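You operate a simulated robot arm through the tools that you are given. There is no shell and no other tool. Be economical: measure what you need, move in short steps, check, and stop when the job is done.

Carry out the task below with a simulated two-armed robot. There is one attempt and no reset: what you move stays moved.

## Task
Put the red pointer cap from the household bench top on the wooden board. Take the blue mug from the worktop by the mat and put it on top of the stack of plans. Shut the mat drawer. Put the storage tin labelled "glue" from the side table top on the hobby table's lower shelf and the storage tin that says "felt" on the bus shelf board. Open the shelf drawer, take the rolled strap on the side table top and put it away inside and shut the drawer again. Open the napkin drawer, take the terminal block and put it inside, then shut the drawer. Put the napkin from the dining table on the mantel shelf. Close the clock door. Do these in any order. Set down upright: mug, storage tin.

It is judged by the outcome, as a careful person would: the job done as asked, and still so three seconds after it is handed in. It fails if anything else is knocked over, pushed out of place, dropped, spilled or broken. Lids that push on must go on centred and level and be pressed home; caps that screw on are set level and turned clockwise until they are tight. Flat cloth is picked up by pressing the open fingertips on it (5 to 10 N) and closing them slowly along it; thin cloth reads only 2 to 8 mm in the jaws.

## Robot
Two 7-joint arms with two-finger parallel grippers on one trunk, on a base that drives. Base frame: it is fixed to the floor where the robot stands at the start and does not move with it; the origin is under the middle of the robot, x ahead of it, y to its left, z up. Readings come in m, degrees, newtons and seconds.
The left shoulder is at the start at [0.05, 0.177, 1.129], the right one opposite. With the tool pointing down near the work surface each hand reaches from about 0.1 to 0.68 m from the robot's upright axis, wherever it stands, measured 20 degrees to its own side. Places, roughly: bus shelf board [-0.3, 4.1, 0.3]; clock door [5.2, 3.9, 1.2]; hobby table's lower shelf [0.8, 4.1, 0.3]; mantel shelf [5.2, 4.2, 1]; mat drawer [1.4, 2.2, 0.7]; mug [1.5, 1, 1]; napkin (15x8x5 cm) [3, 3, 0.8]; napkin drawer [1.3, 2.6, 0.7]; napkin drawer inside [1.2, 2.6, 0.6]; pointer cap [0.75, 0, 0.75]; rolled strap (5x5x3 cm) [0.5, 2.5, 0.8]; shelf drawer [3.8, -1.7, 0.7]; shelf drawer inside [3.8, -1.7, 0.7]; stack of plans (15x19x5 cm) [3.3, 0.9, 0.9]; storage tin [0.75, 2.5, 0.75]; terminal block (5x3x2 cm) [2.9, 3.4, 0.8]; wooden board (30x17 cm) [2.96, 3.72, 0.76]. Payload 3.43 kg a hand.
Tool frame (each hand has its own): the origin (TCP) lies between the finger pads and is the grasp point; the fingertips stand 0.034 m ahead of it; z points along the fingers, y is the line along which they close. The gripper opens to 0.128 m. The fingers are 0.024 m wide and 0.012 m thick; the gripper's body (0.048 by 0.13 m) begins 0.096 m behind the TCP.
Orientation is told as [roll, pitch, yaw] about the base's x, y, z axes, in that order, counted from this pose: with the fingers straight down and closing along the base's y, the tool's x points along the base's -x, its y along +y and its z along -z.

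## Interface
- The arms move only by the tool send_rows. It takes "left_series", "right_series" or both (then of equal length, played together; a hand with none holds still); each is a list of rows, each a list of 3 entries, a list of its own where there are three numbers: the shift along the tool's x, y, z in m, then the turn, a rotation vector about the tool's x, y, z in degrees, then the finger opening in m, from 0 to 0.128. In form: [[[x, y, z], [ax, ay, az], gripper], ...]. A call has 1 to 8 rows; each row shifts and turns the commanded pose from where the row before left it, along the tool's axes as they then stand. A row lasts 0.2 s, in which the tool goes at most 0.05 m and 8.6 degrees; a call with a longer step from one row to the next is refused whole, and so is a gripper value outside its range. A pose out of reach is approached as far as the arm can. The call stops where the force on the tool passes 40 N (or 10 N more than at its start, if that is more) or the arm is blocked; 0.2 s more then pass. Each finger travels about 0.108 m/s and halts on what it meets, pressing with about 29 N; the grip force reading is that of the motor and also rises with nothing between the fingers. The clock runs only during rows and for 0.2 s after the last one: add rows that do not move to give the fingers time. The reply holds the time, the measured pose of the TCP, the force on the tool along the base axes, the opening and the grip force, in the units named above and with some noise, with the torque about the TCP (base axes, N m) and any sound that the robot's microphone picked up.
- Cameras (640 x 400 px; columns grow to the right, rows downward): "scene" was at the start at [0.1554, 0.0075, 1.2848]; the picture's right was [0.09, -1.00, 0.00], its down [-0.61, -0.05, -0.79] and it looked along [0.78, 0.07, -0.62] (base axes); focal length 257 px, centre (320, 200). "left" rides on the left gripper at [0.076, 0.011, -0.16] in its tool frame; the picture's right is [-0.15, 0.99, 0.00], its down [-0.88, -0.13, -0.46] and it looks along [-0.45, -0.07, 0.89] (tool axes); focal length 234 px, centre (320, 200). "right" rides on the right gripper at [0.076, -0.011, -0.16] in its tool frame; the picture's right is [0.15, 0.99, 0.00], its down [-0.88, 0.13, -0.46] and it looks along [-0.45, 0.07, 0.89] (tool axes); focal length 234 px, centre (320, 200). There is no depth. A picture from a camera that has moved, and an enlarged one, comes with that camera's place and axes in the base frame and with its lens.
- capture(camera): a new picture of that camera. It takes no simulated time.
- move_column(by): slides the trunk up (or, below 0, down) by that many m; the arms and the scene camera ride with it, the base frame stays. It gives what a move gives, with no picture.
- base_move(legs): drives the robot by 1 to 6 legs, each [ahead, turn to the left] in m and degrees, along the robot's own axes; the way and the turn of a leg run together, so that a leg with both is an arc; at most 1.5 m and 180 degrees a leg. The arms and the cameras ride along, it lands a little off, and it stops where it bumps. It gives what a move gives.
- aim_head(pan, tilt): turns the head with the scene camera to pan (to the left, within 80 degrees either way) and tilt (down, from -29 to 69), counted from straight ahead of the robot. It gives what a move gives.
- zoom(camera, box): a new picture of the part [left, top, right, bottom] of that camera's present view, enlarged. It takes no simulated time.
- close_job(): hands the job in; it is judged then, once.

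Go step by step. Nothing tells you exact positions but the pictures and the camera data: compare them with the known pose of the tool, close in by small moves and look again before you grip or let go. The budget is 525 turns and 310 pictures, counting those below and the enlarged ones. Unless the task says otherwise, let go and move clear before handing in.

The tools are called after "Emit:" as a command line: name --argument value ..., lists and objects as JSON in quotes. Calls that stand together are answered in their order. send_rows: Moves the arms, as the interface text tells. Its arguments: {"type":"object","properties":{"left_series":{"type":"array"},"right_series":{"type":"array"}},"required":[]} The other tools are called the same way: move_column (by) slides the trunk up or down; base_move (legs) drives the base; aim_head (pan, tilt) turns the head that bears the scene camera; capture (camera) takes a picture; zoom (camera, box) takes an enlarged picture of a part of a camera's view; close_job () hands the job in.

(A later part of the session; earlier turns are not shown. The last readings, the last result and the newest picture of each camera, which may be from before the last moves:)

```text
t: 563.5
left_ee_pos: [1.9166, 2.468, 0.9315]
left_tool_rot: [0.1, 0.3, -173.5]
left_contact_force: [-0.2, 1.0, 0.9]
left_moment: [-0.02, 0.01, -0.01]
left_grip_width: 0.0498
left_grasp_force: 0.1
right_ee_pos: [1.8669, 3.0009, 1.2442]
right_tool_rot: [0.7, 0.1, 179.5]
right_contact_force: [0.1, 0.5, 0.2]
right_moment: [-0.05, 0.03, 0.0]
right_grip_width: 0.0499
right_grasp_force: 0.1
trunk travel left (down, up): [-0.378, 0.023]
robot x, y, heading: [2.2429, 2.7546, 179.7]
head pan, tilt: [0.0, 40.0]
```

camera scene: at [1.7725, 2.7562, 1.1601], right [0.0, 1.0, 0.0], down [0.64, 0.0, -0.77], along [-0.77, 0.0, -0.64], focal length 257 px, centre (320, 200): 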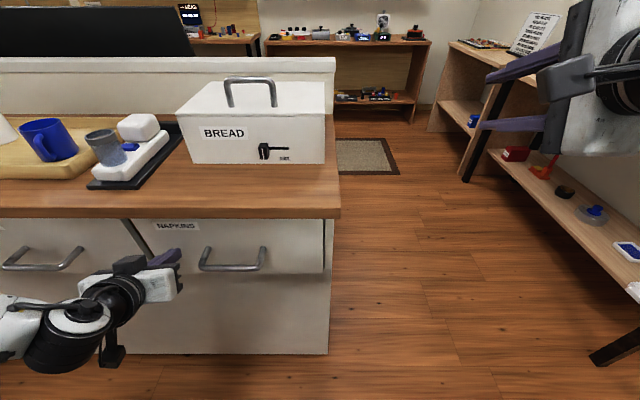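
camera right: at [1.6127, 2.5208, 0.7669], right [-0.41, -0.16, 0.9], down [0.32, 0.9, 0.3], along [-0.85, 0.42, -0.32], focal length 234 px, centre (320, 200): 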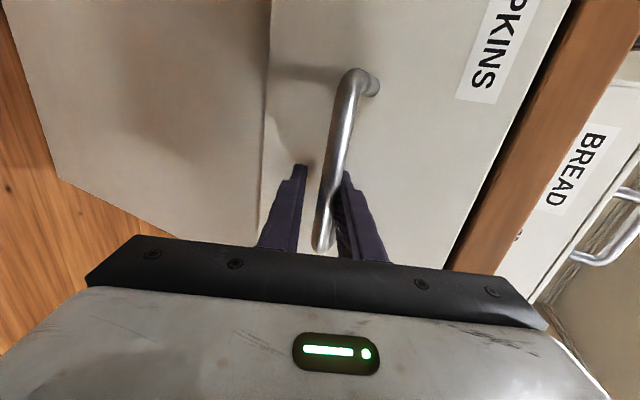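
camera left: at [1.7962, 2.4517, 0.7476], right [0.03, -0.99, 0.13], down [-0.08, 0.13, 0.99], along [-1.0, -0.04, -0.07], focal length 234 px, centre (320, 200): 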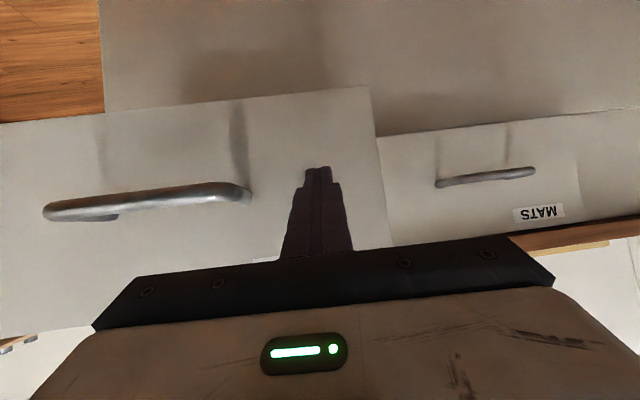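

Emit:
send_rows --left_series '[[[0, 0, -0.045], [0, 0, 0], 0.05], [[0, 0, -0.045], [0, 0, 0], 0.05], [[0, 0, -0.045], [0, 0, 0], 0.05], [[0, 0, -0.045], [0, 0, 0], 0.05]]'

Emit:
base_move --legs '[[0, 108], [0.95, 0], [0, -18]]'

Emit:
aim_head --pan 0 --tilt 35

Emit:
capture --camera "scene"

```text
t: 564.5
left_ee_pos: [1.9142, 2.4668, 1.1118]
left_tool_rot: [0.1, 0.5, -173.5]
left_contact_force: [0.1, 0.4, 0.3]
left_moment: [0.01, 0.01, -0.01]
left_grip_width: 0.0499
left_grasp_force: 0.1
right_ee_pos: [1.8657, 2.9999, 1.2451]
right_tool_rot: [0.8, 0.3, 179.6]
right_contact_force: [0.0, -0.8, -0.3]
right_moment: [-0.04, -0.02, -0.01]
right_grip_width: 0.05
right_grasp_force: 0.0
trunk travel left (down, up): [-0.378, 0.023]
robot x, y, heading: [2.2452, 2.7552, 179.7]
head pan, tilt: [0.0, 40.0]
```

```text
t: 574.9
left_ee_pos: [2.7745, 1.4933, 1.1115]
left_tool_rot: [0.1, 0.4, -85.7]
left_contact_force: [0.0, 0.1, 0.5]
left_moment: [0.01, -0.02, -0.01]
left_grip_width: 0.0501
left_grasp_force: 0.0
right_ee_pos: [2.2378, 1.467, 1.2443]
right_tool_rot: [0.8, 0.2, -92.6]
right_contact_force: [-0.5, -0.1, 0.5]
right_moment: [0.0, 0.0, 0.0]
right_grip_width: 0.0497
right_grasp_force: 0.1
trunk travel left (down, up): [-0.378, 0.023]
robot x, y, heading: [2.4984, 1.8349, -92.2]
head pan, tilt: [0.0, 40.0]
```

```text
t: 575.6
left_ee_pos: [2.7744, 1.4944, 1.1104]
left_tool_rot: [0.0, 0.4, -85.7]
left_contact_force: [-0.3, 0.0, -1.0]
left_moment: [0.01, -0.02, 0.03]
left_grip_width: 0.0499
left_grasp_force: 0.0
right_ee_pos: [2.2385, 1.4661, 1.2443]
right_tool_rot: [0.7, 0.2, -92.6]
right_contact_force: [0.3, 0.6, 0.1]
right_moment: [-0.03, -0.03, -0.01]
right_grip_width: 0.0501
right_grasp_force: 0.1
trunk travel left (down, up): [-0.378, 0.023]
robot x, y, heading: [2.4971, 1.8338, -92.3]
head pan, tilt: [0.0, 35.0]
```

```text
136 pictures are left
camera scene: at [2.4916, 1.6762, 1.3674], right [-1.0, 0.04, 0.0], down [0.02, 0.57, -0.82], along [-0.04, -0.82, -0.57], focal length 257 px, centre (320, 200)
```

scene: 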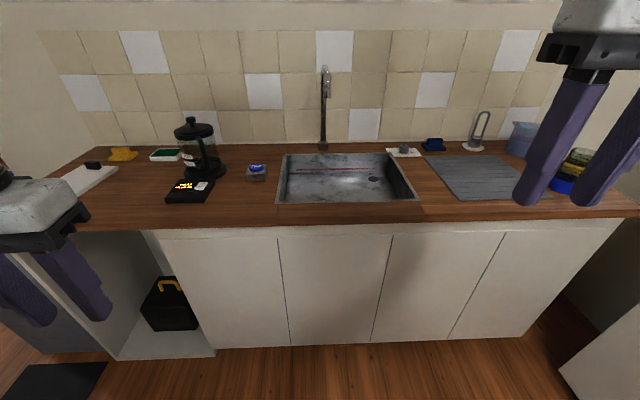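

Emit:
zoom --camera "scene" --box '[40, 110, 280, 240]'

Emit:
zoom --camera "scene" --box '[460, 90, 640, 230]'

```text
2.67 times, centred on (160, 175) of scene
camera zoom: at [2.4916, 1.6762, 1.3674], right [-1.0, 0.04, 0.0], down [0.02, 0.57, -0.82], along [-0.04, -0.82, -0.57], focal length 685 px, centre (747, 267)
```

zoom: 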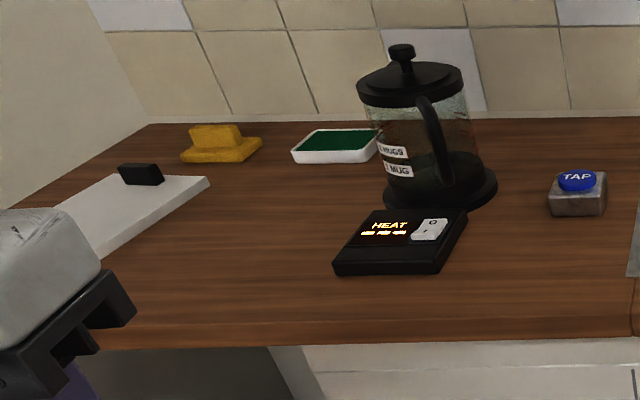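

```text
2.86 times, centred on (550, 160) of scene
camera zoom: at [2.4916, 1.6762, 1.3674], right [-1.0, 0.04, 0.0], down [0.02, 0.57, -0.82], along [-0.04, -0.82, -0.57], focal length 734 px, centre (-337, 314)
```

zoom: 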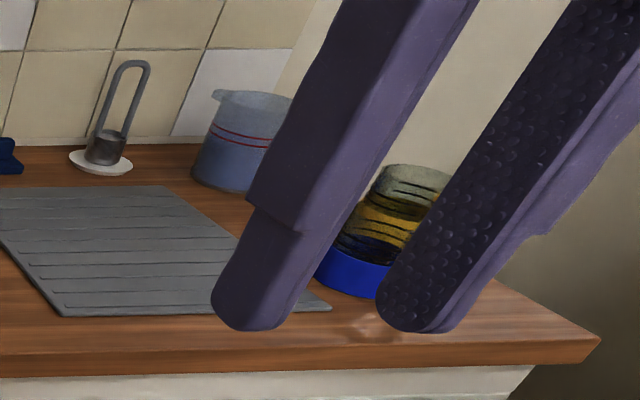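

Stack of plans (white slab with black clip) is at the left end; the mug pair is at the right end past the mat. Move to face the mugs.

Emit:
base_move --legs '[[0, -88], [0.55, 0], [0, 88]]'

Emit:
aim_head --pan -15 --tilt 35

Emit:
capture --camera "scene"

```text
t: 586.3
left_ee_pos: [2.2291, 1.5028, 1.1111]
left_tool_rot: [0.2, 0.4, -84.7]
left_contact_force: [-0.4, -0.3, -0.5]
left_moment: [-0.02, -0.03, 0.01]
left_grip_width: 0.05
left_grasp_force: 0.0
right_ee_pos: [1.6949, 1.4653, 1.2443]
right_tool_rot: [0.7, 0.2, -91.5]
right_contact_force: [0.1, 0.1, -0.2]
right_moment: [-0.02, 0.03, 0.02]
right_grip_width: 0.0501
right_grasp_force: 0.2
trunk travel left (down, up): [-0.378, 0.023]
robot x, y, heading: [1.9451, 1.8361, -91.3]
head pan, tilt: [0.0, 35.0]
```

```text
t: 587.1
left_ee_pos: [2.2292, 1.5034, 1.1109]
left_tool_rot: [0.1, 0.3, -84.7]
left_contact_force: [0.5, -0.2, 0.9]
left_moment: [-0.03, -0.01, 0.0]
left_grip_width: 0.0497
left_grasp_force: 0.2
right_ee_pos: [1.6939, 1.4659, 1.2439]
right_tool_rot: [0.7, 0.3, -91.5]
right_contact_force: [-0.2, 0.4, -0.4]
right_moment: [0.04, 0.0, -0.02]
right_grip_width: 0.0502
right_grasp_force: 0.1
trunk travel left (down, up): [-0.378, 0.023]
robot x, y, heading: [1.9488, 1.838, -91.3]
head pan, tilt: [-15.0, 35.0]
```

```text
133 pictures are left
camera scene: at [1.9201, 1.6838, 1.3674], right [-0.96, 0.28, 0.0], down [0.16, 0.55, -0.82], along [-0.23, -0.79, -0.57], focal length 257 px, centre (320, 200)
```

scene: 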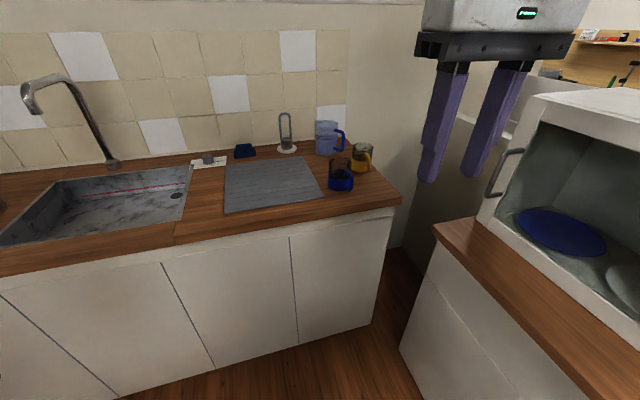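

Emit:
zoom --camera "scene" --box '[210, 100, 410, 230]'

```text
3.08 times, centred on (310, 165) of scene
camera zoom: at [1.9201, 1.6838, 1.3674], right [-0.96, 0.28, 0.0], down [0.16, 0.55, -0.82], along [-0.23, -0.79, -0.57], focal length 790 px, centre (351, 308)
```

zoom: 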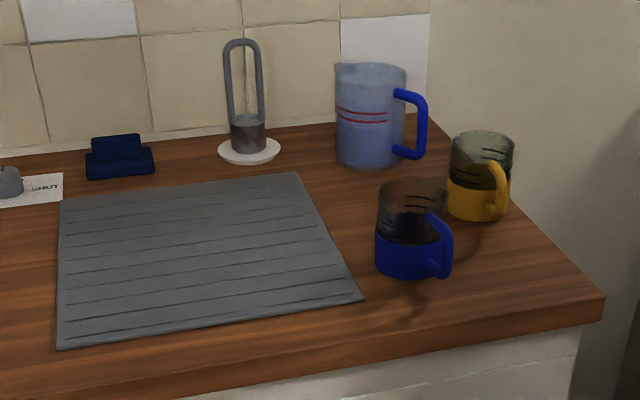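

Two separate mugs: blue in front at ≈(1.647, 0.965), counter z≈0.89. Drive closer for the right arm.

Emit:
base_move --legs '[[0, -15], [0.34, 0], [0, 16]]'

Emit:
capture --camera "scene"

Emit:
capture --camera "right"

```text
t: 591.1
left_ee_pos: [2.1329, 1.1752, 1.111]
left_tool_rot: [0.0, 0.4, -84.6]
left_contact_force: [-0.3, -0.9, 0.2]
left_moment: [-0.03, 0.01, -0.02]
left_grip_width: 0.0501
left_grasp_force: 0.1
right_ee_pos: [1.5986, 1.1363, 1.2434]
right_tool_rot: [0.7, 0.1, -91.5]
right_contact_force: [0.3, 0.1, -0.2]
right_moment: [0.02, 0.0, 0.02]
right_grip_width: 0.0501
right_grasp_force: 0.1
trunk travel left (down, up): [-0.378, 0.023]
robot x, y, heading: [1.8472, 1.5082, -91.5]
head pan, tilt: [-15.0, 35.0]
```

```text
131 pictures are left
camera scene: at [1.8242, 1.3563, 1.3674], right [-0.96, 0.28, 0.0], down [0.16, 0.55, -0.82], along [-0.23, -0.79, -0.57], focal length 257 px, centre (320, 200)
```

scene: 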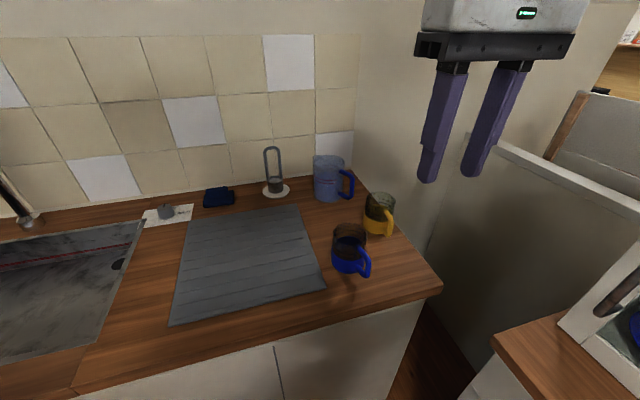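

```text
130 pictures are left
camera right: at [1.587, 1.2135, 1.4032], right [0.99, 0.12, 0.01], down [0.1, -0.89, 0.45], along [0.07, -0.45, -0.89], focal length 234 px, centre (320, 200)
```

right: 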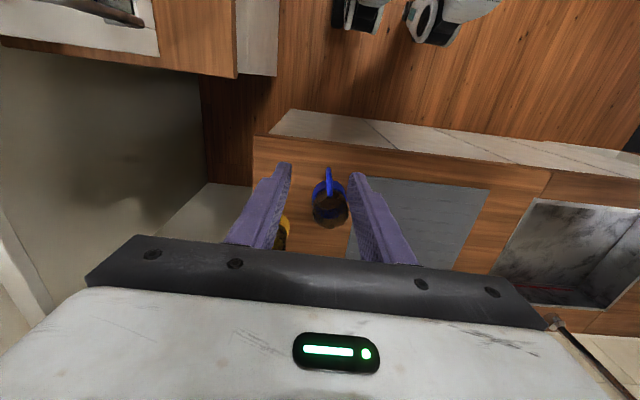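

Handle points toward the robot; natural closing along x suits. Move above the mug.

Emit:
send_rows --right_series '[[[-0.033, 0.01, 0.0326], [0, 0, 0], 0.1], [[-0.033, 0.01, 0.0326], [0, 0, 0], 0.1], [[-0.033, 0.01, 0.0326], [0, 0, 0], 0.1], [[-0.033, 0.01, 0.0326], [0, 0, 0], 0.1], [[-0.033, 0.01, 0.0326], [0, 0, 0], 0.1], [[0, 0, 0], [0, 0, 0], 0.1]]'

Emit:
capture --camera "right"

Emit:
capture --camera "scene"

```text
t: 592.5
left_ee_pos: [2.1328, 1.1762, 1.1118]
left_tool_rot: [0.1, 0.3, -84.6]
left_contact_force: [-0.8, -0.1, 0.3]
left_moment: [-0.02, 0.02, -0.02]
left_grip_width: 0.0498
left_grasp_force: 0.1
right_ee_pos: [1.6462, 0.9704, 1.0816]
right_tool_rot: [0.8, 0.2, -91.5]
right_contact_force: [0.2, 0.3, 0.8]
right_moment: [0.04, 0.01, 0.02]
right_grip_width: 0.0998
right_grasp_force: 0.0
trunk travel left (down, up): [-0.378, 0.023]
robot x, y, heading: [1.8528, 1.511, -91.4]
head pan, tilt: [-15.0, 35.0]
```

```text
129 pictures are left
camera right: at [1.6345, 1.0459, 1.2405], right [0.99, 0.12, 0.01], down [0.1, -0.88, 0.45], along [0.07, -0.45, -0.89], focal length 234 px, centre (320, 200)
```

right: 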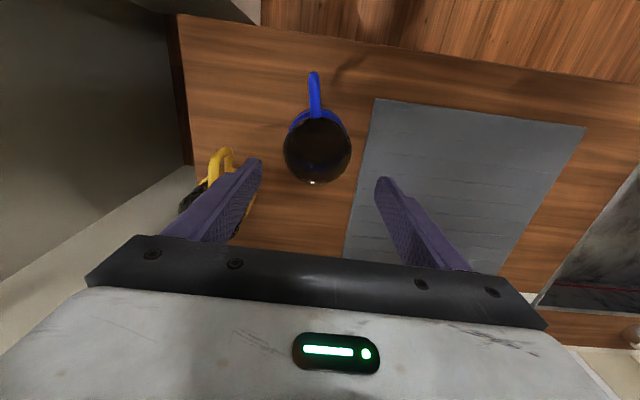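

```text
128 pictures are left
camera scene: at [1.8235, 1.3568, 1.3675], right [-0.96, 0.28, 0.0], down [0.16, 0.55, -0.82], along [-0.23, -0.79, -0.57], focal length 257 px, centre (320, 200)
```

scene: 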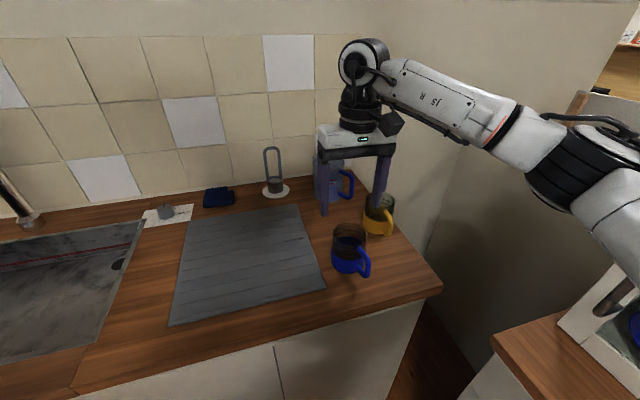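

Centred over the mug, yellow mug clear. Descend and close gently.

Emit:
send_rows --right_series '[[[0, 0, 0.045], [0, 0, 0], 0.1], [[0, 0, 0.045], [0, 0, 0], 0.1], [[0, 0, 0.04], [0, 0, 0], 0.1], [[0, 0, 0], [0, 0, 0], 0.1]]'

Emit:
capture --camera "right"

Emit:
zoom --camera "scene" --box '[260, 100, 460, 300]'

```text
t: 593.5
left_ee_pos: [2.1324, 1.1755, 1.1123]
left_tool_rot: [0.2, 0.4, -84.6]
left_contact_force: [0.4, -0.2, -0.3]
left_moment: [0.02, 0.04, 0.01]
left_grip_width: 0.0501
left_grasp_force: 0.0
right_ee_pos: [1.6481, 0.9724, 0.9519]
right_tool_rot: [0.7, 0.1, -91.5]
right_contact_force: [0.4, -0.7, -0.3]
right_moment: [-0.02, -0.01, 0.03]
right_grip_width: 0.0997
right_grasp_force: 0.0
trunk travel left (down, up): [-0.378, 0.023]
robot x, y, heading: [1.8455, 1.5123, -91.3]
head pan, tilt: [-15.0, 35.0]
```

```text
127 pictures are left
camera right: at [1.6368, 1.0478, 1.112], right [0.99, 0.12, 0.01], down [0.1, -0.89, 0.45], along [0.07, -0.45, -0.89], focal length 234 px, centre (320, 200)
```

right: 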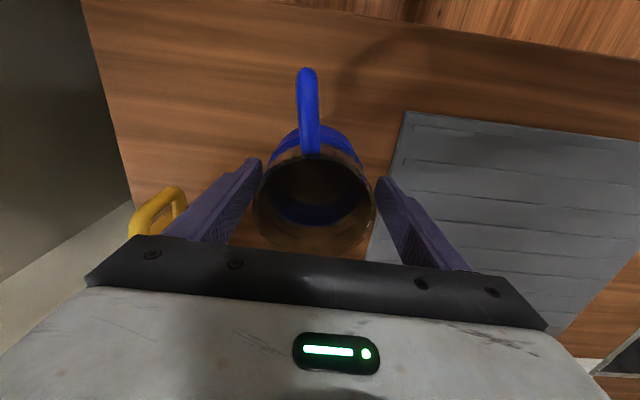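

```text
2.00 times, centred on (360, 200) of scene
camera zoom: at [1.8238, 1.3565, 1.3674], right [-0.96, 0.28, 0.0], down [0.16, 0.55, -0.82], along [-0.23, -0.79, -0.57], focal length 514 px, centre (240, 200)
```

zoom: 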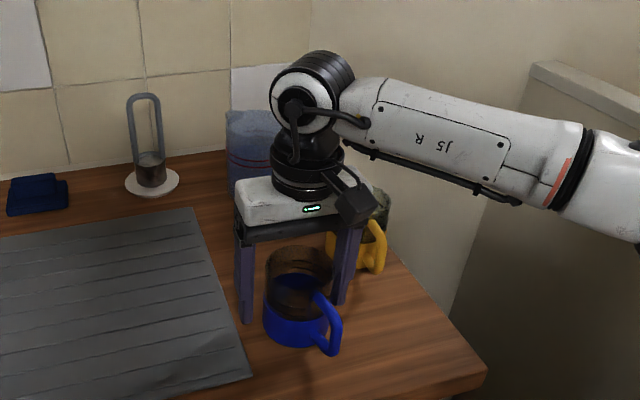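

Shift 8 mm toward the robot and close.

Emit:
send_rows --right_series '[[[0.008, -0.003, 0.004], [0, 0, 0], 0.1], [[0, 0, 0], [0, 0, 0], 0.09], [[0, 0, 0], [0, 0, 0], 0.08], [[0, 0, 0], [0, 0, 0], 0.07], [[0, 0, 0], [0, 0, 0], 0.06], [[0, 0, 0], [0, 0, 0], 0.055], [[0, 0, 0], [0, 0, 0], 0.055]]'

Emit:
capture --camera "right"

```text
t: 595.1
left_ee_pos: [2.1334, 1.1747, 1.111]
left_tool_rot: [0.1, 0.3, -84.6]
left_contact_force: [0.7, -0.6, 0.1]
left_moment: [0.02, 0.02, -0.05]
left_grip_width: 0.0499
left_grasp_force: 0.2
right_ee_pos: [1.6456, 0.9822, 0.9491]
right_tool_rot: [0.7, 0.1, -91.5]
right_contact_force: [-0.1, -0.3, 0.9]
right_moment: [-0.03, 0.14, 0.01]
right_grip_width: 0.0667
right_grasp_force: 28.6
trunk travel left (down, up): [-0.378, 0.023]
robot x, y, heading: [1.8501, 1.5128, -91.4]
head pan, tilt: [-15.0, 35.0]
```

```text
125 pictures are left
camera right: at [1.633, 1.0565, 1.1079], right [0.99, 0.12, 0.01], down [0.1, -0.89, 0.45], along [0.07, -0.45, -0.89], focal length 234 px, centre (320, 200)
```

right: 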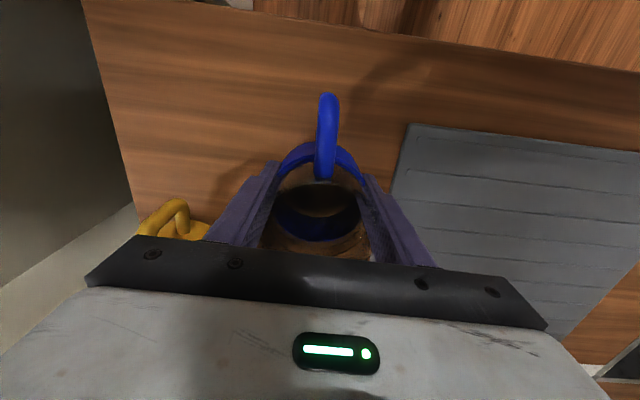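

Mug gripped. Lift straight up and retract.

Emit:
send_rows --right_series '[[[0, 0, -0.02], [0, 0, 0], 0.055], [[0, 0, -0.03], [0, 0, 0], 0.055], [[0, 0, -0.03], [0, 0, 0], 0.055], [[0, 0, -0.03], [0, 0, 0], 0.055], [[0, 0, -0.03], [0, 0, 0], 0.055], [[0.03, 0, -0.02], [0, 0, 0], 0.055], [[0.04, 0, 0], [0, 0, 0], 0.055], [[0.04, 0, 0], [0, 0, 0], 0.055]]'

Emit:
capture --camera "scene"

```text
t: 596.9
left_ee_pos: [2.1323, 1.1764, 1.1119]
left_tool_rot: [0.0, 0.5, -84.6]
left_contact_force: [0.1, 0.1, 1.2]
left_moment: [-0.01, 0.0, -0.02]
left_grip_width: 0.0503
left_grasp_force: 0.1
right_ee_pos: [1.6444, 1.0898, 1.1102]
right_tool_rot: [0.8, 0.2, -91.5]
right_contact_force: [-0.8, 0.1, -2.6]
right_moment: [0.0, -0.03, 0.02]
right_grip_width: 0.0663
right_grasp_force: 29.0
trunk travel left (down, up): [-0.378, 0.023]
robot x, y, heading: [1.8509, 1.5132, -91.5]
head pan, tilt: [-15.0, 35.0]
```

```text
124 pictures are left
camera scene: at [1.8234, 1.3569, 1.3675], right [-0.96, 0.28, 0.0], down [0.16, 0.55, -0.82], along [-0.23, -0.79, -0.57], focal length 257 px, centre (320, 200)
```

scene: 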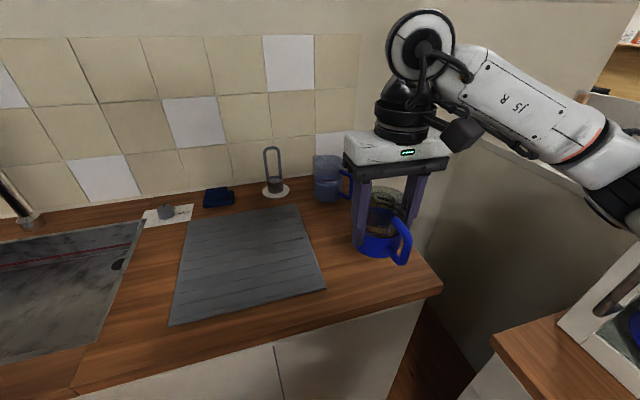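

Emit:
base_move --legs '[[-0.15, 0], [0, 91], [0.8, 0], [0.76, 0], [0, -90]]'

Emit:
aim_head --pan 0 --tilt 40

Emit:
capture --camera "scene"

```text
t: 613.7
left_ee_pos: [3.7236, 1.3143, 1.1112]
left_tool_rot: [0.1, 0.3, -84.3]
left_contact_force: [-0.2, -0.5, 0.0]
left_moment: [-0.01, 0.01, -0.01]
left_grip_width: 0.0499
left_grasp_force: 0.0
right_ee_pos: [3.2365, 1.2268, 1.111]
right_tool_rot: [0.7, 0.2, -91.1]
right_contact_force: [-0.1, 0.1, -2.2]
right_moment: [-0.04, 0.02, -0.03]
right_grip_width: 0.0658
right_grasp_force: 29.1
trunk travel left (down, up): [-0.378, 0.023]
robot x, y, heading: [3.4403, 1.6494, -90.7]
head pan, tilt: [-15.0, 35.0]
```

```text
t: 614.5
left_ee_pos: [3.7237, 1.3157, 1.1113]
left_tool_rot: [0.1, 0.4, -84.3]
left_contact_force: [-0.5, 0.1, 0.2]
left_moment: [-0.02, -0.01, 0.02]
left_grip_width: 0.05
left_grasp_force: 0.0
right_ee_pos: [3.2371, 1.2261, 1.1106]
right_tool_rot: [0.8, 0.2, -91.1]
right_contact_force: [-0.3, -0.1, -2.2]
right_moment: [-0.01, -0.01, -0.02]
right_grip_width: 0.066
right_grasp_force: 28.7
trunk travel left (down, up): [-0.378, 0.023]
robot x, y, heading: [3.4385, 1.6503, -91.0]
head pan, tilt: [0.0, 40.0]
```

```text
123 pictures are left
camera scene: at [3.4367, 1.4932, 1.3598], right [-1.0, 0.02, 0.0], down [0.01, 0.64, -0.77], along [-0.01, -0.77, -0.64], focal length 257 px, centre (320, 200)
```

scene: 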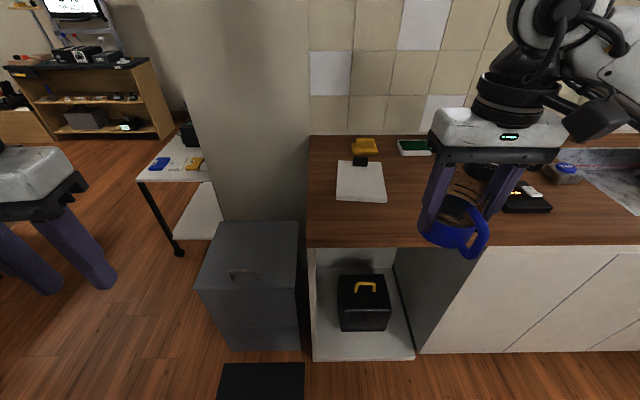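

Plans slab: x 3.24–3.38, y 0.75–0.95, clip at the far end. Advance 0.2 m and bring the mug over (3.31, 0.88).

Emit:
base_move --legs '[[0.2, 0]]'

Emit:
capture --camera "right"

Emit:
zoom --camera "scene" --box '[260, 120, 500, 280]'

```text
t: 616.1
left_ee_pos: [3.7248, 1.1099, 1.1106]
left_tool_rot: [0.1, 0.5, -84.0]
left_contact_force: [0.3, -0.5, 0.4]
left_moment: [0.02, -0.01, 0.01]
left_grip_width: 0.0501
left_grasp_force: 0.0
right_ee_pos: [3.2365, 1.0205, 1.111]
right_tool_rot: [0.8, 0.3, -90.9]
right_contact_force: [-0.4, -0.8, -2.6]
right_moment: [0.02, 0.01, -0.05]
right_grip_width: 0.0661
right_grasp_force: 29.0
trunk travel left (down, up): [-0.378, 0.023]
robot x, y, heading: [3.4406, 1.443, -90.8]
head pan, tilt: [0.0, 40.0]
```

```text
122 pictures are left
camera right: at [3.2232, 1.0945, 1.2693], right [0.99, 0.13, 0.01], down [0.11, -0.88, 0.45], along [0.07, -0.45, -0.89], focal length 234 px, centre (320, 200)
```

right: 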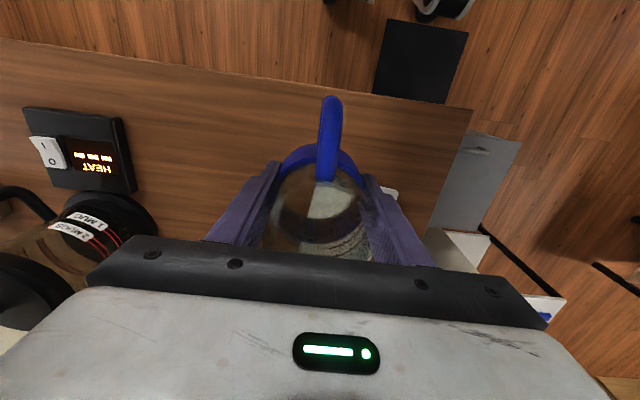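

```text
2.50 times, centred on (380, 200) of scene
camera zoom: at [3.4342, 1.2869, 1.3597], right [-1.0, 0.01, 0.0], down [0.01, 0.64, -0.77], along [-0.01, -0.77, -0.64], focal length 642 px, centre (170, 200)
```

zoom: 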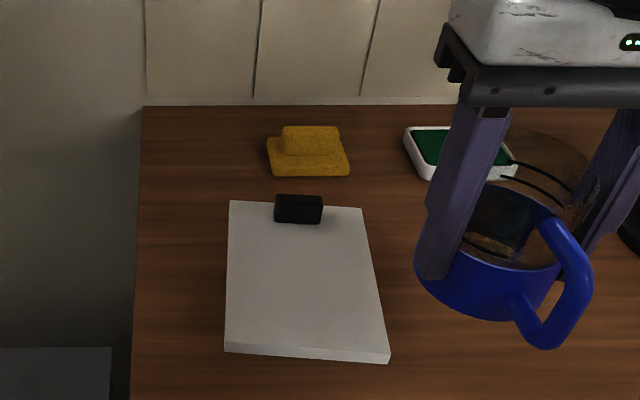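

Emit:
send_rows --right_series '[[[-0.03, 0.0136, 0], [0, 0, 0], 0.055], [[-0.03, 0.0136, 0], [0, 0, 0], 0.055], [[-0.03, 0.0136, 0], [0, 0, 0], 0.055], [[-0.03, 0.0136, 0], [0, 0, 0], 0.055], [[-0.03, 0.0136, 0], [0, 0, 0], 0.055], [[0, 0, 0.04], [0, 0, 0], 0.055], [[0, 0, 0.04], [0, 0, 0], 0.055], [[0, 0, 0.02], [0, 0, 0], 0.055]]'

Emit:
zoom --camera "scene" --box '[260, 120, 500, 280]'

Emit:
capture --camera "right"

```text
t: 617.9
left_ee_pos: [3.722, 1.1098, 1.1105]
left_tool_rot: [0.1, 0.4, -83.9]
left_contact_force: [0.2, -0.8, -0.2]
left_moment: [0.01, -0.01, 0.02]
left_grip_width: 0.0501
left_grasp_force: 0.0
right_ee_pos: [3.3042, 0.8696, 1.0114]
right_tool_rot: [0.8, 0.2, -90.9]
right_contact_force: [0.3, 1.1, -2.3]
right_moment: [0.0, -0.03, -0.01]
right_grip_width: 0.0662
right_grasp_force: 28.8
trunk travel left (down, up): [-0.378, 0.023]
robot x, y, heading: [3.4378, 1.4415, -91.1]
head pan, tilt: [0.0, 40.0]
```

```text
2.50 times, centred on (380, 200) of scene
camera zoom: at [3.434, 1.2876, 1.3598], right [-1.0, 0.01, 0.0], down [0.01, 0.64, -0.77], along [-0.01, -0.77, -0.64], focal length 642 px, centre (170, 200)
```

zoom: 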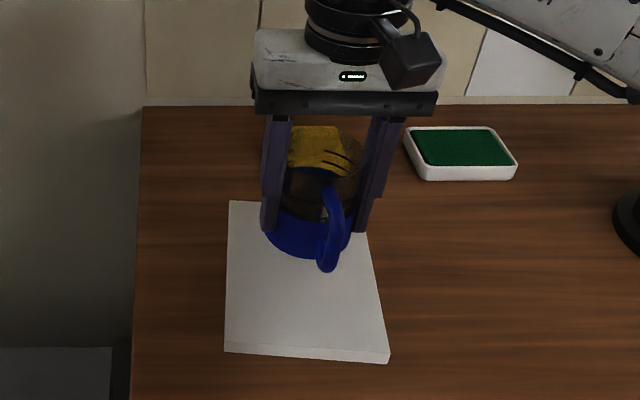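

```text
119 pictures are left
camera right: at [3.2917, 0.9458, 1.1709], right [0.99, 0.13, 0.01], down [0.11, -0.88, 0.45], along [0.07, -0.45, -0.89], focal length 234 px, centre (320, 200)
```

right: 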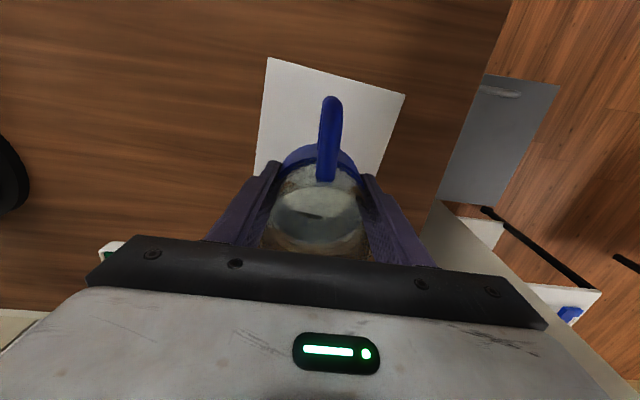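

Emit:
send_rows --right_series '[[[0, 0, 0.025], [0, 0, 0], 0.055], [[0, 0, 0.006], [0, 0, 0], 0.055], [[0, 0, 0.004], [0, 0, 0], 0.055], [[0, 0, 0.003], [0, 0, 0], 0.055], [[0, 0, 0], [0, 0, 0], 0.055]]'

```text
t: 619.1
left_ee_pos: [3.7222, 1.1107, 1.1122]
left_tool_rot: [0.1, 0.5, -84.0]
left_contact_force: [-0.5, -0.1, 0.3]
left_moment: [-0.01, -0.01, 0.03]
left_grip_width: 0.05
left_grasp_force: 0.0
right_ee_pos: [3.3025, 0.8696, 0.9717]
right_tool_rot: [0.8, 0.3, -90.9]
right_contact_force: [0.1, 0.4, -3.4]
right_moment: [-0.01, 0.04, 0.01]
right_grip_width: 0.066
right_grasp_force: 28.8
trunk travel left (down, up): [-0.378, 0.023]
robot x, y, heading: [3.4322, 1.4401, -90.5]
head pan, tilt: [0.0, 40.0]
```

Emit:
send_rows --right_series '[[[0, 0, 0.003], [0, 0, 0], 0.055], [[0, 0, 0.003], [0, 0, 0], 0.055], [[0, 0, 0.002], [0, 0, 0], 0.055], [[0, 0, 0], [0, 0, 0], 0.055]]'

```text
t: 620.1
left_ee_pos: [3.7234, 1.1108, 1.1114]
left_tool_rot: [0.1, 0.4, -84.0]
left_contact_force: [0.1, 0.6, 0.0]
left_moment: [0.0, 0.0, 0.01]
left_grip_width: 0.0499
left_grasp_force: 0.0
right_ee_pos: [3.3039, 0.8688, 0.9653]
right_tool_rot: [0.9, 0.2, -90.9]
right_contact_force: [0.0, -0.5, -2.4]
right_moment: [0.0, -0.02, 0.0]
right_grip_width: 0.0656
right_grasp_force: 29.1
trunk travel left (down, up): [-0.378, 0.023]
robot x, y, heading: [3.439, 1.4414, -90.8]
head pan, tilt: [0.0, 40.0]
```

Emit:
send_rows --right_series '[[[0, 0, 0.002], [0, 0, 0], 0.055], [[0, 0, 0.002], [0, 0, 0], 0.055], [[0, 0, 0.002], [0, 0, 0], 0.055], [[0, 0, 0], [0, 0, 0], 0.055]]'

Emit:
zoom --camera "scene" --box '[260, 120, 500, 280]'

```text
t: 621.1
left_ee_pos: [3.7224, 1.1102, 1.1119]
left_tool_rot: [0.1, 0.3, -84.0]
left_contact_force: [-0.6, -0.8, 0.3]
left_moment: [0.0, 0.03, -0.01]
left_grip_width: 0.05
left_grasp_force: 0.0
right_ee_pos: [3.3035, 0.8698, 0.9617]
right_tool_rot: [0.8, 0.0, -91.0]
right_contact_force: [-1.7, -2.4, 19.7]
right_moment: [-0.05, 0.77, 0.0]
right_grip_width: 0.0648
right_grasp_force: 29.0
trunk travel left (down, up): [-0.378, 0.023]
robot x, y, heading: [3.4338, 1.4426, -90.6]
head pan, tilt: [0.0, 40.0]
```

```text
2.50 times, centred on (380, 200) of scene
camera zoom: at [3.4346, 1.2895, 1.3603], right [-1.0, 0.01, 0.0], down [0.01, 0.64, -0.77], along [-0.01, -0.77, -0.64], focal length 642 px, centre (170, 200)
```

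zoom: 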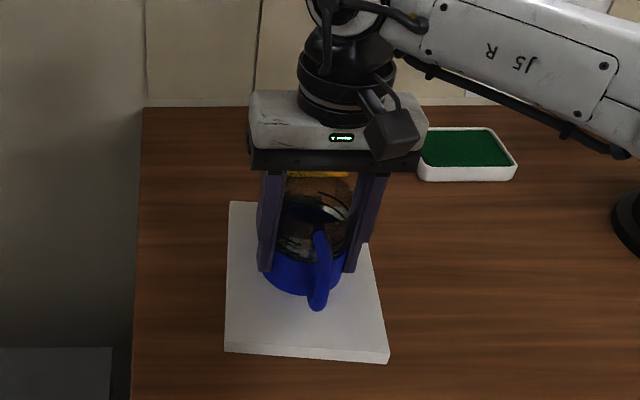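

Mug is down on the plans. Ease off, open, rise.

Emit:
send_rows --right_series '[[[0, 0, -0.003], [0, 0, 0], 0.06], [[0, 0, 0], [0, 0, 0], 0.075], [[0, 0, 0], [0, 0, 0], 0.092], [[0, 0, 0], [0, 0, 0], 0.096], [[0, 0, -0.03], [0, 0, 0], 0.096], [[0, 0, -0.045], [0, 0, 0], 0.096], [[0, 0, -0.045], [0, 0, 0], 0.096], [[0, 0, -0.045], [0, 0, 0], 0.096]]'

Emit:
send_rows --right_series '[[[0.04, 0, 0], [0, 0, 0], 0.096], [[0.04, 0, 0], [0, 0, 0], 0.096], [[0.04, 0, 0], [0, 0, 0], 0.096], [[0.04, 0, 0], [0, 0, 0], 0.096]]'

Emit:
zoom --camera "scene" --box '[260, 120, 500, 280]'

```text
t: 622.9
left_ee_pos: [3.7228, 1.111, 1.1121]
left_tool_rot: [-0.1, 0.3, -84.0]
left_contact_force: [0.6, 0.5, -0.2]
left_moment: [0.02, 0.01, 0.02]
left_grip_width: 0.0499
left_grasp_force: 0.1
right_ee_pos: [3.2989, 0.8676, 1.1248]
right_tool_rot: [0.8, 0.2, -90.8]
right_contact_force: [-0.3, 0.1, -0.8]
right_moment: [0.01, -0.03, 0.02]
right_grip_width: 0.0963
right_grasp_force: 0.1
trunk travel left (down, up): [-0.378, 0.023]
robot x, y, heading: [3.4385, 1.4437, -90.6]
head pan, tilt: [0.0, 40.0]
```

```text
t: 623.9
left_ee_pos: [3.7225, 1.1115, 1.1106]
left_tool_rot: [0.0, 0.3, -84.0]
left_contact_force: [-0.4, 0.5, -0.8]
left_moment: [-0.01, 0.01, -0.05]
left_grip_width: 0.0498
left_grasp_force: 0.0
right_ee_pos: [3.3028, 1.0293, 1.1277]
right_tool_rot: [0.7, 0.2, -91.0]
right_contact_force: [-0.1, -0.6, -0.2]
right_moment: [-0.06, 0.03, 0.0]
right_grip_width: 0.0959
right_grasp_force: 0.1
trunk travel left (down, up): [-0.378, 0.023]
robot x, y, heading: [3.4386, 1.4401, -90.8]
head pan, tilt: [0.0, 40.0]
```

```text
2.50 times, centred on (380, 200) of scene
camera zoom: at [3.4342, 1.2883, 1.3599], right [-1.0, 0.01, 0.0], down [0.01, 0.64, -0.77], along [-0.01, -0.77, -0.64], focal length 642 px, centre (170, 200)
```

zoom: 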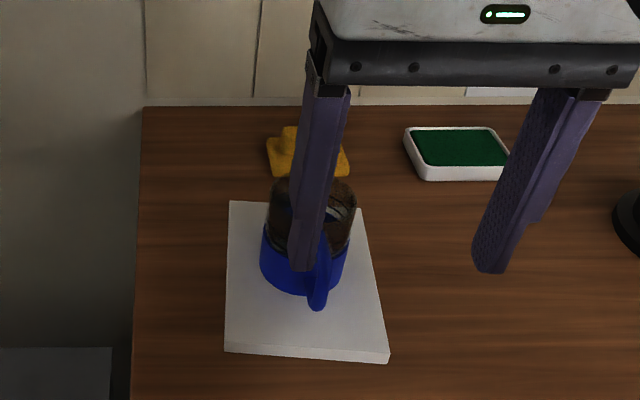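

The mug stands on the plans. Next fetch the strap from the side table: drive back around.

Emit:
base_move --legs '[[-0.2, 0], [0, -91], [1.2, 0], [0, -78], [1.44, 0], [0, 75]]'

Emit:
aim_head --pan 0 --tilt 30

Emit:
capture --camera "scene"

```text
t: 648.6
left_ee_pos: [1.7068, 2.9847, 1.1096]
left_tool_rot: [0.1, 0.4, 174.2]
left_contact_force: [-0.7, 0.3, -0.5]
left_moment: [0.04, -0.01, 0.02]
left_grip_width: 0.0501
left_grasp_force: 0.0
right_ee_pos: [1.71, 3.4124, 1.1264]
right_tool_rot: [0.8, 0.2, 167.3]
right_contact_force: [0.5, 0.1, -1.2]
right_moment: [-0.02, 0.03, -0.04]
right_grip_width: 0.0959
right_grasp_force: 0.0
trunk travel left (down, up): [-0.378, 0.023]
robot x, y, heading: [2.0886, 3.1943, 167.5]
head pan, tilt: [0.0, 40.0]
```

```text
t: 649.3
left_ee_pos: [1.7064, 2.9839, 1.1119]
left_tool_rot: [0.2, 0.4, 174.2]
left_contact_force: [0.8, 0.0, -0.5]
left_moment: [0.02, -0.01, -0.02]
left_grip_width: 0.0498
left_grasp_force: 0.0
right_ee_pos: [1.7091, 3.4131, 1.1278]
right_tool_rot: [0.7, 0.3, 167.2]
right_contact_force: [0.1, 1.0, 0.3]
right_moment: [0.0, 0.0, 0.02]
right_grip_width: 0.0963
right_grasp_force: 0.1
trunk travel left (down, up): [-0.378, 0.023]
robot x, y, heading: [2.0886, 3.1973, 167.2]
head pan, tilt: [0.0, 30.0]
```

```text
116 pictures are left
camera scene: at [1.9328, 3.2307, 1.3751], right [0.22, 0.98, 0.0], down [0.49, -0.11, -0.87], along [-0.84, 0.19, -0.5], focal length 257 px, centre (320, 200)
```

scene: 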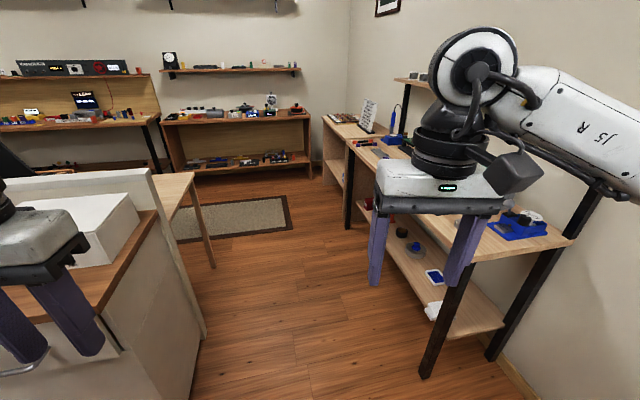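

Emit:
base_move --legs '[[0, 12.5], [0.7, 0], [0.7, 0], [0, 89]]'

Emit:
aim_head --pan -10 --tilt 45

Emit:
capture --camera "scene"

```text
t: 661.1
left_ee_pos: [1.0017, 2.8604, 1.1117]
left_tool_rot: [0.1, 0.3, -82.5]
left_contact_force: [-0.4, -0.1, 0.0]
left_moment: [0.01, 0.02, 0.03]
left_grip_width: 0.0499
left_grasp_force: 0.0
right_ee_pos: [0.5838, 2.7668, 1.1262]
right_tool_rot: [0.7, 0.3, -89.4]
right_contact_force: [1.2, -0.7, -0.7]
right_moment: [0.0, -0.02, -0.01]
right_grip_width: 0.0959
right_grasp_force: 0.0
trunk travel left (down, up): [-0.378, 0.023]
robot x, y, heading: [0.707, 3.1838, -89.3]
head pan, tilt: [0.0, 30.0]
```

```text
t: 661.9
left_ee_pos: [1.0028, 2.8616, 1.1114]
left_tool_rot: [0.0, 0.4, -82.4]
left_contact_force: [0.4, 0.0, 0.4]
left_moment: [0.01, 0.02, 0.01]
left_grip_width: 0.0503
left_grasp_force: 0.0
right_ee_pos: [0.5855, 2.7666, 1.1265]
right_tool_rot: [0.7, 0.2, -89.4]
right_contact_force: [0.5, -0.2, -0.6]
right_moment: [0.0, -0.02, 0.01]
right_grip_width: 0.0962
right_grasp_force: 0.2
trunk travel left (down, up): [-0.378, 0.023]
robot x, y, heading: [0.7064, 3.1834, -89.3]
head pan, tilt: [-10.0, 45.0]
```

```text
115 pictures are left
camera scene: at [0.6946, 3.0357, 1.3526], right [-0.99, 0.16, 0.0], down [0.11, 0.7, -0.71], along [-0.11, -0.7, -0.71], focal length 257 px, centre (320, 200)
```

scene: 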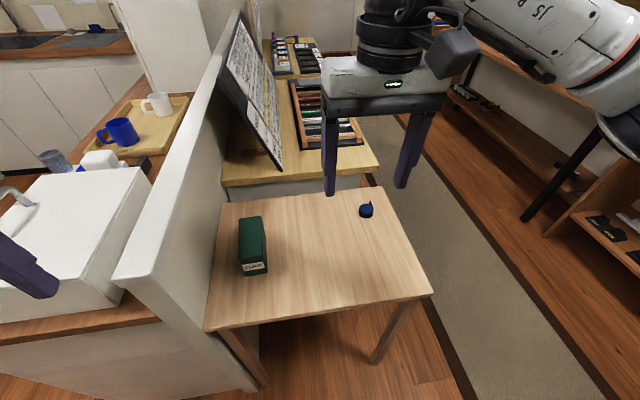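

Strap at ≈(0.469, 2.523). Tuck the left hand, lower the trunk and advance slightly.

Emit:
send_rows --left_series '[[[0.04, 0, -0.02], [0, 0, 0], 0.05], [[0.04, 0, -0.02], [0, 0, 0], 0.05], [[0.03, 0, -0.04], [0, 0, 0], 0.05], [[0, 0, -0.045], [0, 0, 0], 0.05], [[0, 0, -0.045], [0, 0, 0], 0.05]]'

Emit:
base_move --legs '[[0.08, 0]]'

Emit:
move_column --by -0.15

Emit:
capture --camera "right"

```text
t: 663.1
left_ee_pos: [0.9889, 2.9719, 1.2839]
left_tool_rot: [0.0, 0.3, -82.5]
left_contact_force: [0.2, 0.0, 0.9]
left_moment: [-0.03, -0.01, -0.01]
left_grip_width: 0.0501
left_grasp_force: 0.0
right_ee_pos: [0.5837, 2.7662, 1.126]
right_tool_rot: [0.9, 0.2, -89.3]
right_contact_force: [-0.5, -0.2, 0.1]
right_moment: [0.01, 0.04, -0.03]
right_grip_width: 0.0959
right_grasp_force: 0.0
trunk travel left (down, up): [-0.378, 0.023]
robot x, y, heading: [0.7094, 3.1838, -89.2]
head pan, tilt: [-10.0, 45.0]
```

```text
t: 664.1
left_ee_pos: [0.9916, 2.89, 1.2839]
left_tool_rot: [0.0, 0.4, -82.5]
left_contact_force: [-0.8, 0.3, 0.4]
left_moment: [0.02, -0.04, -0.04]
left_grip_width: 0.0502
left_grasp_force: 0.1
right_ee_pos: [0.5852, 2.6855, 1.1257]
right_tool_rot: [0.7, 0.3, -89.2]
right_contact_force: [0.2, 0.6, 0.4]
right_moment: [0.01, -0.04, -0.04]
right_grip_width: 0.0958
right_grasp_force: 0.0
trunk travel left (down, up): [-0.378, 0.023]
robot x, y, heading: [0.7082, 3.1039, -89.0]
head pan, tilt: [-10.0, 45.0]
```

```text
t: 665.9
left_ee_pos: [0.992, 2.8904, 1.134]
left_tool_rot: [0.1, 0.3, -82.4]
left_contact_force: [-0.5, 0.0, 0.0]
left_moment: [-0.01, -0.01, -0.03]
left_grip_width: 0.05
left_grasp_force: 0.0
right_ee_pos: [0.5865, 2.6863, 0.9763]
right_tool_rot: [0.8, 0.1, -89.2]
right_contact_force: [0.4, 0.4, 0.3]
right_moment: [-0.02, 0.01, 0.0]
right_grip_width: 0.0961
right_grasp_force: 0.0
trunk travel left (down, up): [-0.228, 0.173]
robot x, y, heading: [0.707, 3.1028, -88.8]
head pan, tilt: [-10.0, 45.0]
```

```text
114 pictures are left
camera right: at [0.5711, 2.7612, 1.1357], right [0.99, 0.16, 0.01], down [0.14, -0.88, 0.45], along [0.08, -0.45, -0.89], focal length 234 px, centre (320, 200)
```

right: 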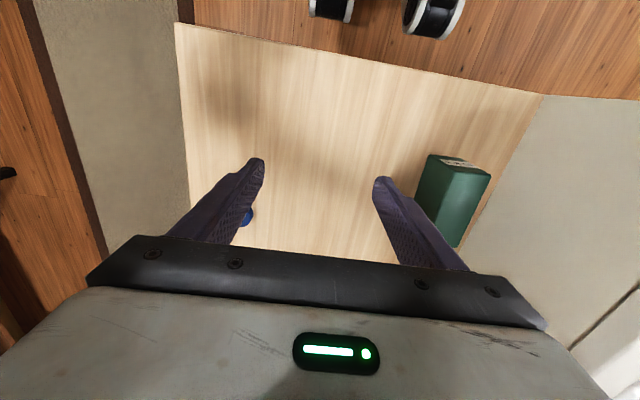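

Emit:
send_rows --right_series '[[[-0.0323, -0.024, 0.0], [0, 0, 0], 0.09], [[-0.0323, -0.024, 0.0212], [0, 0, 0], 0.08], [[-0.0323, -0.024, 0.0212], [0, 0, 0], 0.08], [[-0.0323, -0.024, 0.0212], [0, 0, 0], 0.08], [[-0.0323, -0.024, 0.0212], [0, 0, 0], 0.08], [[0, 0, 0.0212], [0, 0, 0], 0.08], [[0, 0, 0], [0, 0, 0], 0.08]]'

Emit:
capture --camera "right"

```text
t: 667.5
left_ee_pos: [0.9922, 2.8909, 1.1331]
left_tool_rot: [0.1, 0.4, -82.5]
left_contact_force: [0.5, -0.1, -0.1]
left_moment: [-0.03, -0.01, 0.01]
left_grip_width: 0.0501
left_grasp_force: 0.2
right_ee_pos: [0.4665, 2.5231, 0.8685]
right_tool_rot: [0.7, 0.1, -89.2]
right_contact_force: [-0.1, 0.2, 0.2]
right_moment: [0.0, -0.01, 0.0]
right_grip_width: 0.0802
right_grasp_force: 0.0
trunk travel left (down, up): [-0.228, 0.173]
robot x, y, heading: [0.7079, 3.1062, -89.0]
head pan, tilt: [-10.0, 45.0]
```

```text
113 pictures are left
camera right: at [0.4531, 2.5982, 1.029], right [0.99, 0.16, 0.01], down [0.14, -0.88, 0.45], along [0.08, -0.45, -0.89], focal length 234 px, centre (320, 200)
```

right: 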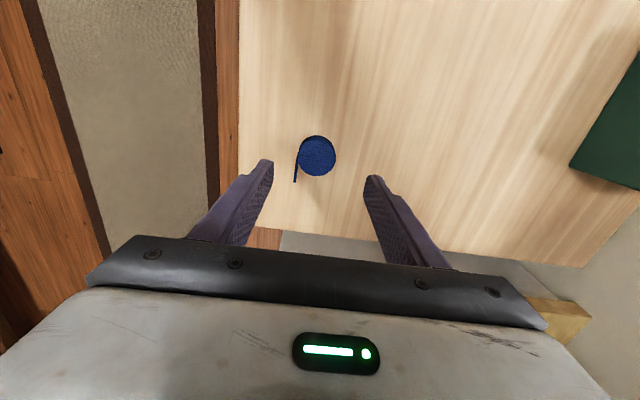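

Emit:
send_rows --right_series '[[[0, -0.002, 0.04], [0, 0, 0], 0.08], [[0, 0, 0.03], [0, 0, 0], 0.08], [[0, 0, 0.008], [0, 0, 0], 0.08], [[0, 0, 0], [0, 0, 0], 0.065], [[0, 0, 0], [0, 0, 0], 0.05], [[0, 0, 0], [0, 0, 0], 0.035], [[0, 0, 0], [0, 0, 0], 0.02], [[0, 0, 0], [0, 0, 0], 0.02]]'

Emit:
capture --camera "right"

```text
t: 669.3
left_ee_pos: [0.9909, 2.8913, 1.1341]
left_tool_rot: [0.0, 0.4, -82.4]
left_contact_force: [-0.7, -0.4, -0.2]
left_moment: [0.01, -0.02, -0.02]
left_grip_width: 0.05
left_grasp_force: 0.1
right_ee_pos: [0.4674, 2.5253, 0.7919]
right_tool_rot: [0.6, 0.1, -89.2]
right_contact_force: [0.4, -0.9, -0.7]
right_moment: [0.0, 0.01, 0.0]
right_grip_width: 0.0412
right_grasp_force: 29.2
trunk travel left (down, up): [-0.228, 0.173]
robot x, y, heading: [0.709, 3.1065, -88.9]
head pan, tilt: [-10.0, 45.0]
```

```text
112 pictures are left
camera right: at [0.4527, 2.6002, 0.95], right [0.99, 0.16, 0.01], down [0.14, -0.88, 0.45], along [0.08, -0.45, -0.89], focal length 234 px, centre (320, 200)
```

right: 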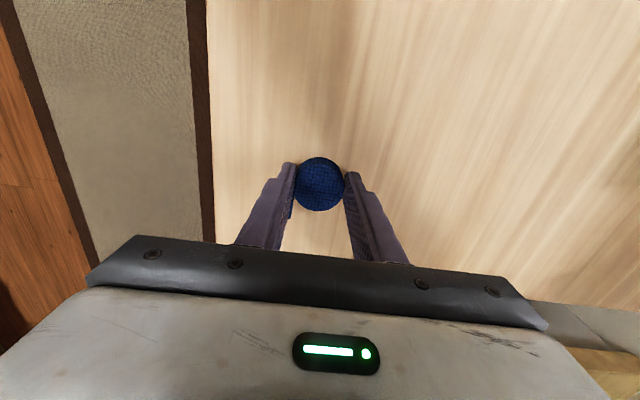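

Strap gripped (41 mm). Lift, retract, raise the trunk, and head for the shelf drawer via the kitchen side.

Emit:
send_rows --right_series '[[[0, 0, -0.03], [0, 0, 0], 0.02], [[0, 0, -0.045], [0, 0, 0], 0.02], [[0, 0, -0.045], [0, 0, 0], 0.02], [[0, 0, -0.045], [0, 0, 0], 0.02], [[0.04, 0.01, -0.02], [0, 0, 0], 0.02], [[0.045, 0.01, 0], [0, 0, 0], 0.02], [[0.045, 0, 0], [0, 0, 0], 0.02], [[0.045, 0, 0], [0, 0, 0], 0.02]]'

Emit:
move_column --by 0.15

Emit:
base_move --legs '[[-0.12, 0], [0, 89], [1.4, 0]]'

```text
t: 671.1
left_ee_pos: [0.9918, 2.8915, 1.1332]
left_tool_rot: [0.1, 0.3, -82.3]
left_contact_force: [0.3, 0.2, 0.2]
left_moment: [-0.01, -0.02, 0.02]
left_grip_width: 0.0501
left_grasp_force: 0.1
right_ee_pos: [0.4832, 2.6986, 0.9768]
right_tool_rot: [0.6, 0.1, -89.3]
right_contact_force: [0.9, 0.5, -0.5]
right_moment: [0.02, 0.02, 0.01]
right_grip_width: 0.0413
right_grasp_force: 29.0
trunk travel left (down, up): [-0.228, 0.173]
robot x, y, heading: [0.709, 3.1059, -89.4]
head pan, tilt: [-10.0, 45.0]
```

```text
t: 672.8
left_ee_pos: [0.9912, 2.8904, 1.284]
left_tool_rot: [0.0, 0.4, -82.4]
left_contact_force: [0.0, 0.8, -0.2]
left_moment: [-0.01, 0.02, 0.0]
left_grip_width: 0.0499
left_grasp_force: 0.1
right_ee_pos: [0.4815, 2.698, 1.1274]
right_tool_rot: [0.7, 0.2, -89.2]
right_contact_force: [-0.2, 0.2, -0.2]
right_moment: [-0.02, 0.04, -0.02]
right_grip_width: 0.0414
right_grasp_force: 29.0
trunk travel left (down, up): [-0.378, 0.023]
robot x, y, heading: [0.7069, 3.1096, -89.0]
head pan, tilt: [-10.0, 45.0]
```

```text
t: 684.6
left_ee_pos: [2.415, 3.3517, 1.2832]
left_tool_rot: [0.1, 0.4, 0.7]
left_contact_force: [0.4, -0.8, 0.1]
left_moment: [0.01, 0.0, 0.0]
left_grip_width: 0.0499
left_grasp_force: 0.0
right_ee_pos: [2.5444, 2.8243, 1.1272]
right_tool_rot: [0.6, 0.2, -6.1]
right_contact_force: [-0.8, -0.5, -0.1]
right_moment: [0.0, 0.02, -0.01]
right_grip_width: 0.0411
right_grasp_force: 29.4
trunk travel left (down, up): [-0.378, 0.023]
robot x, y, heading: [2.1639, 3.0955, -6.0]
head pan, tilt: [-10.0, 45.0]
```

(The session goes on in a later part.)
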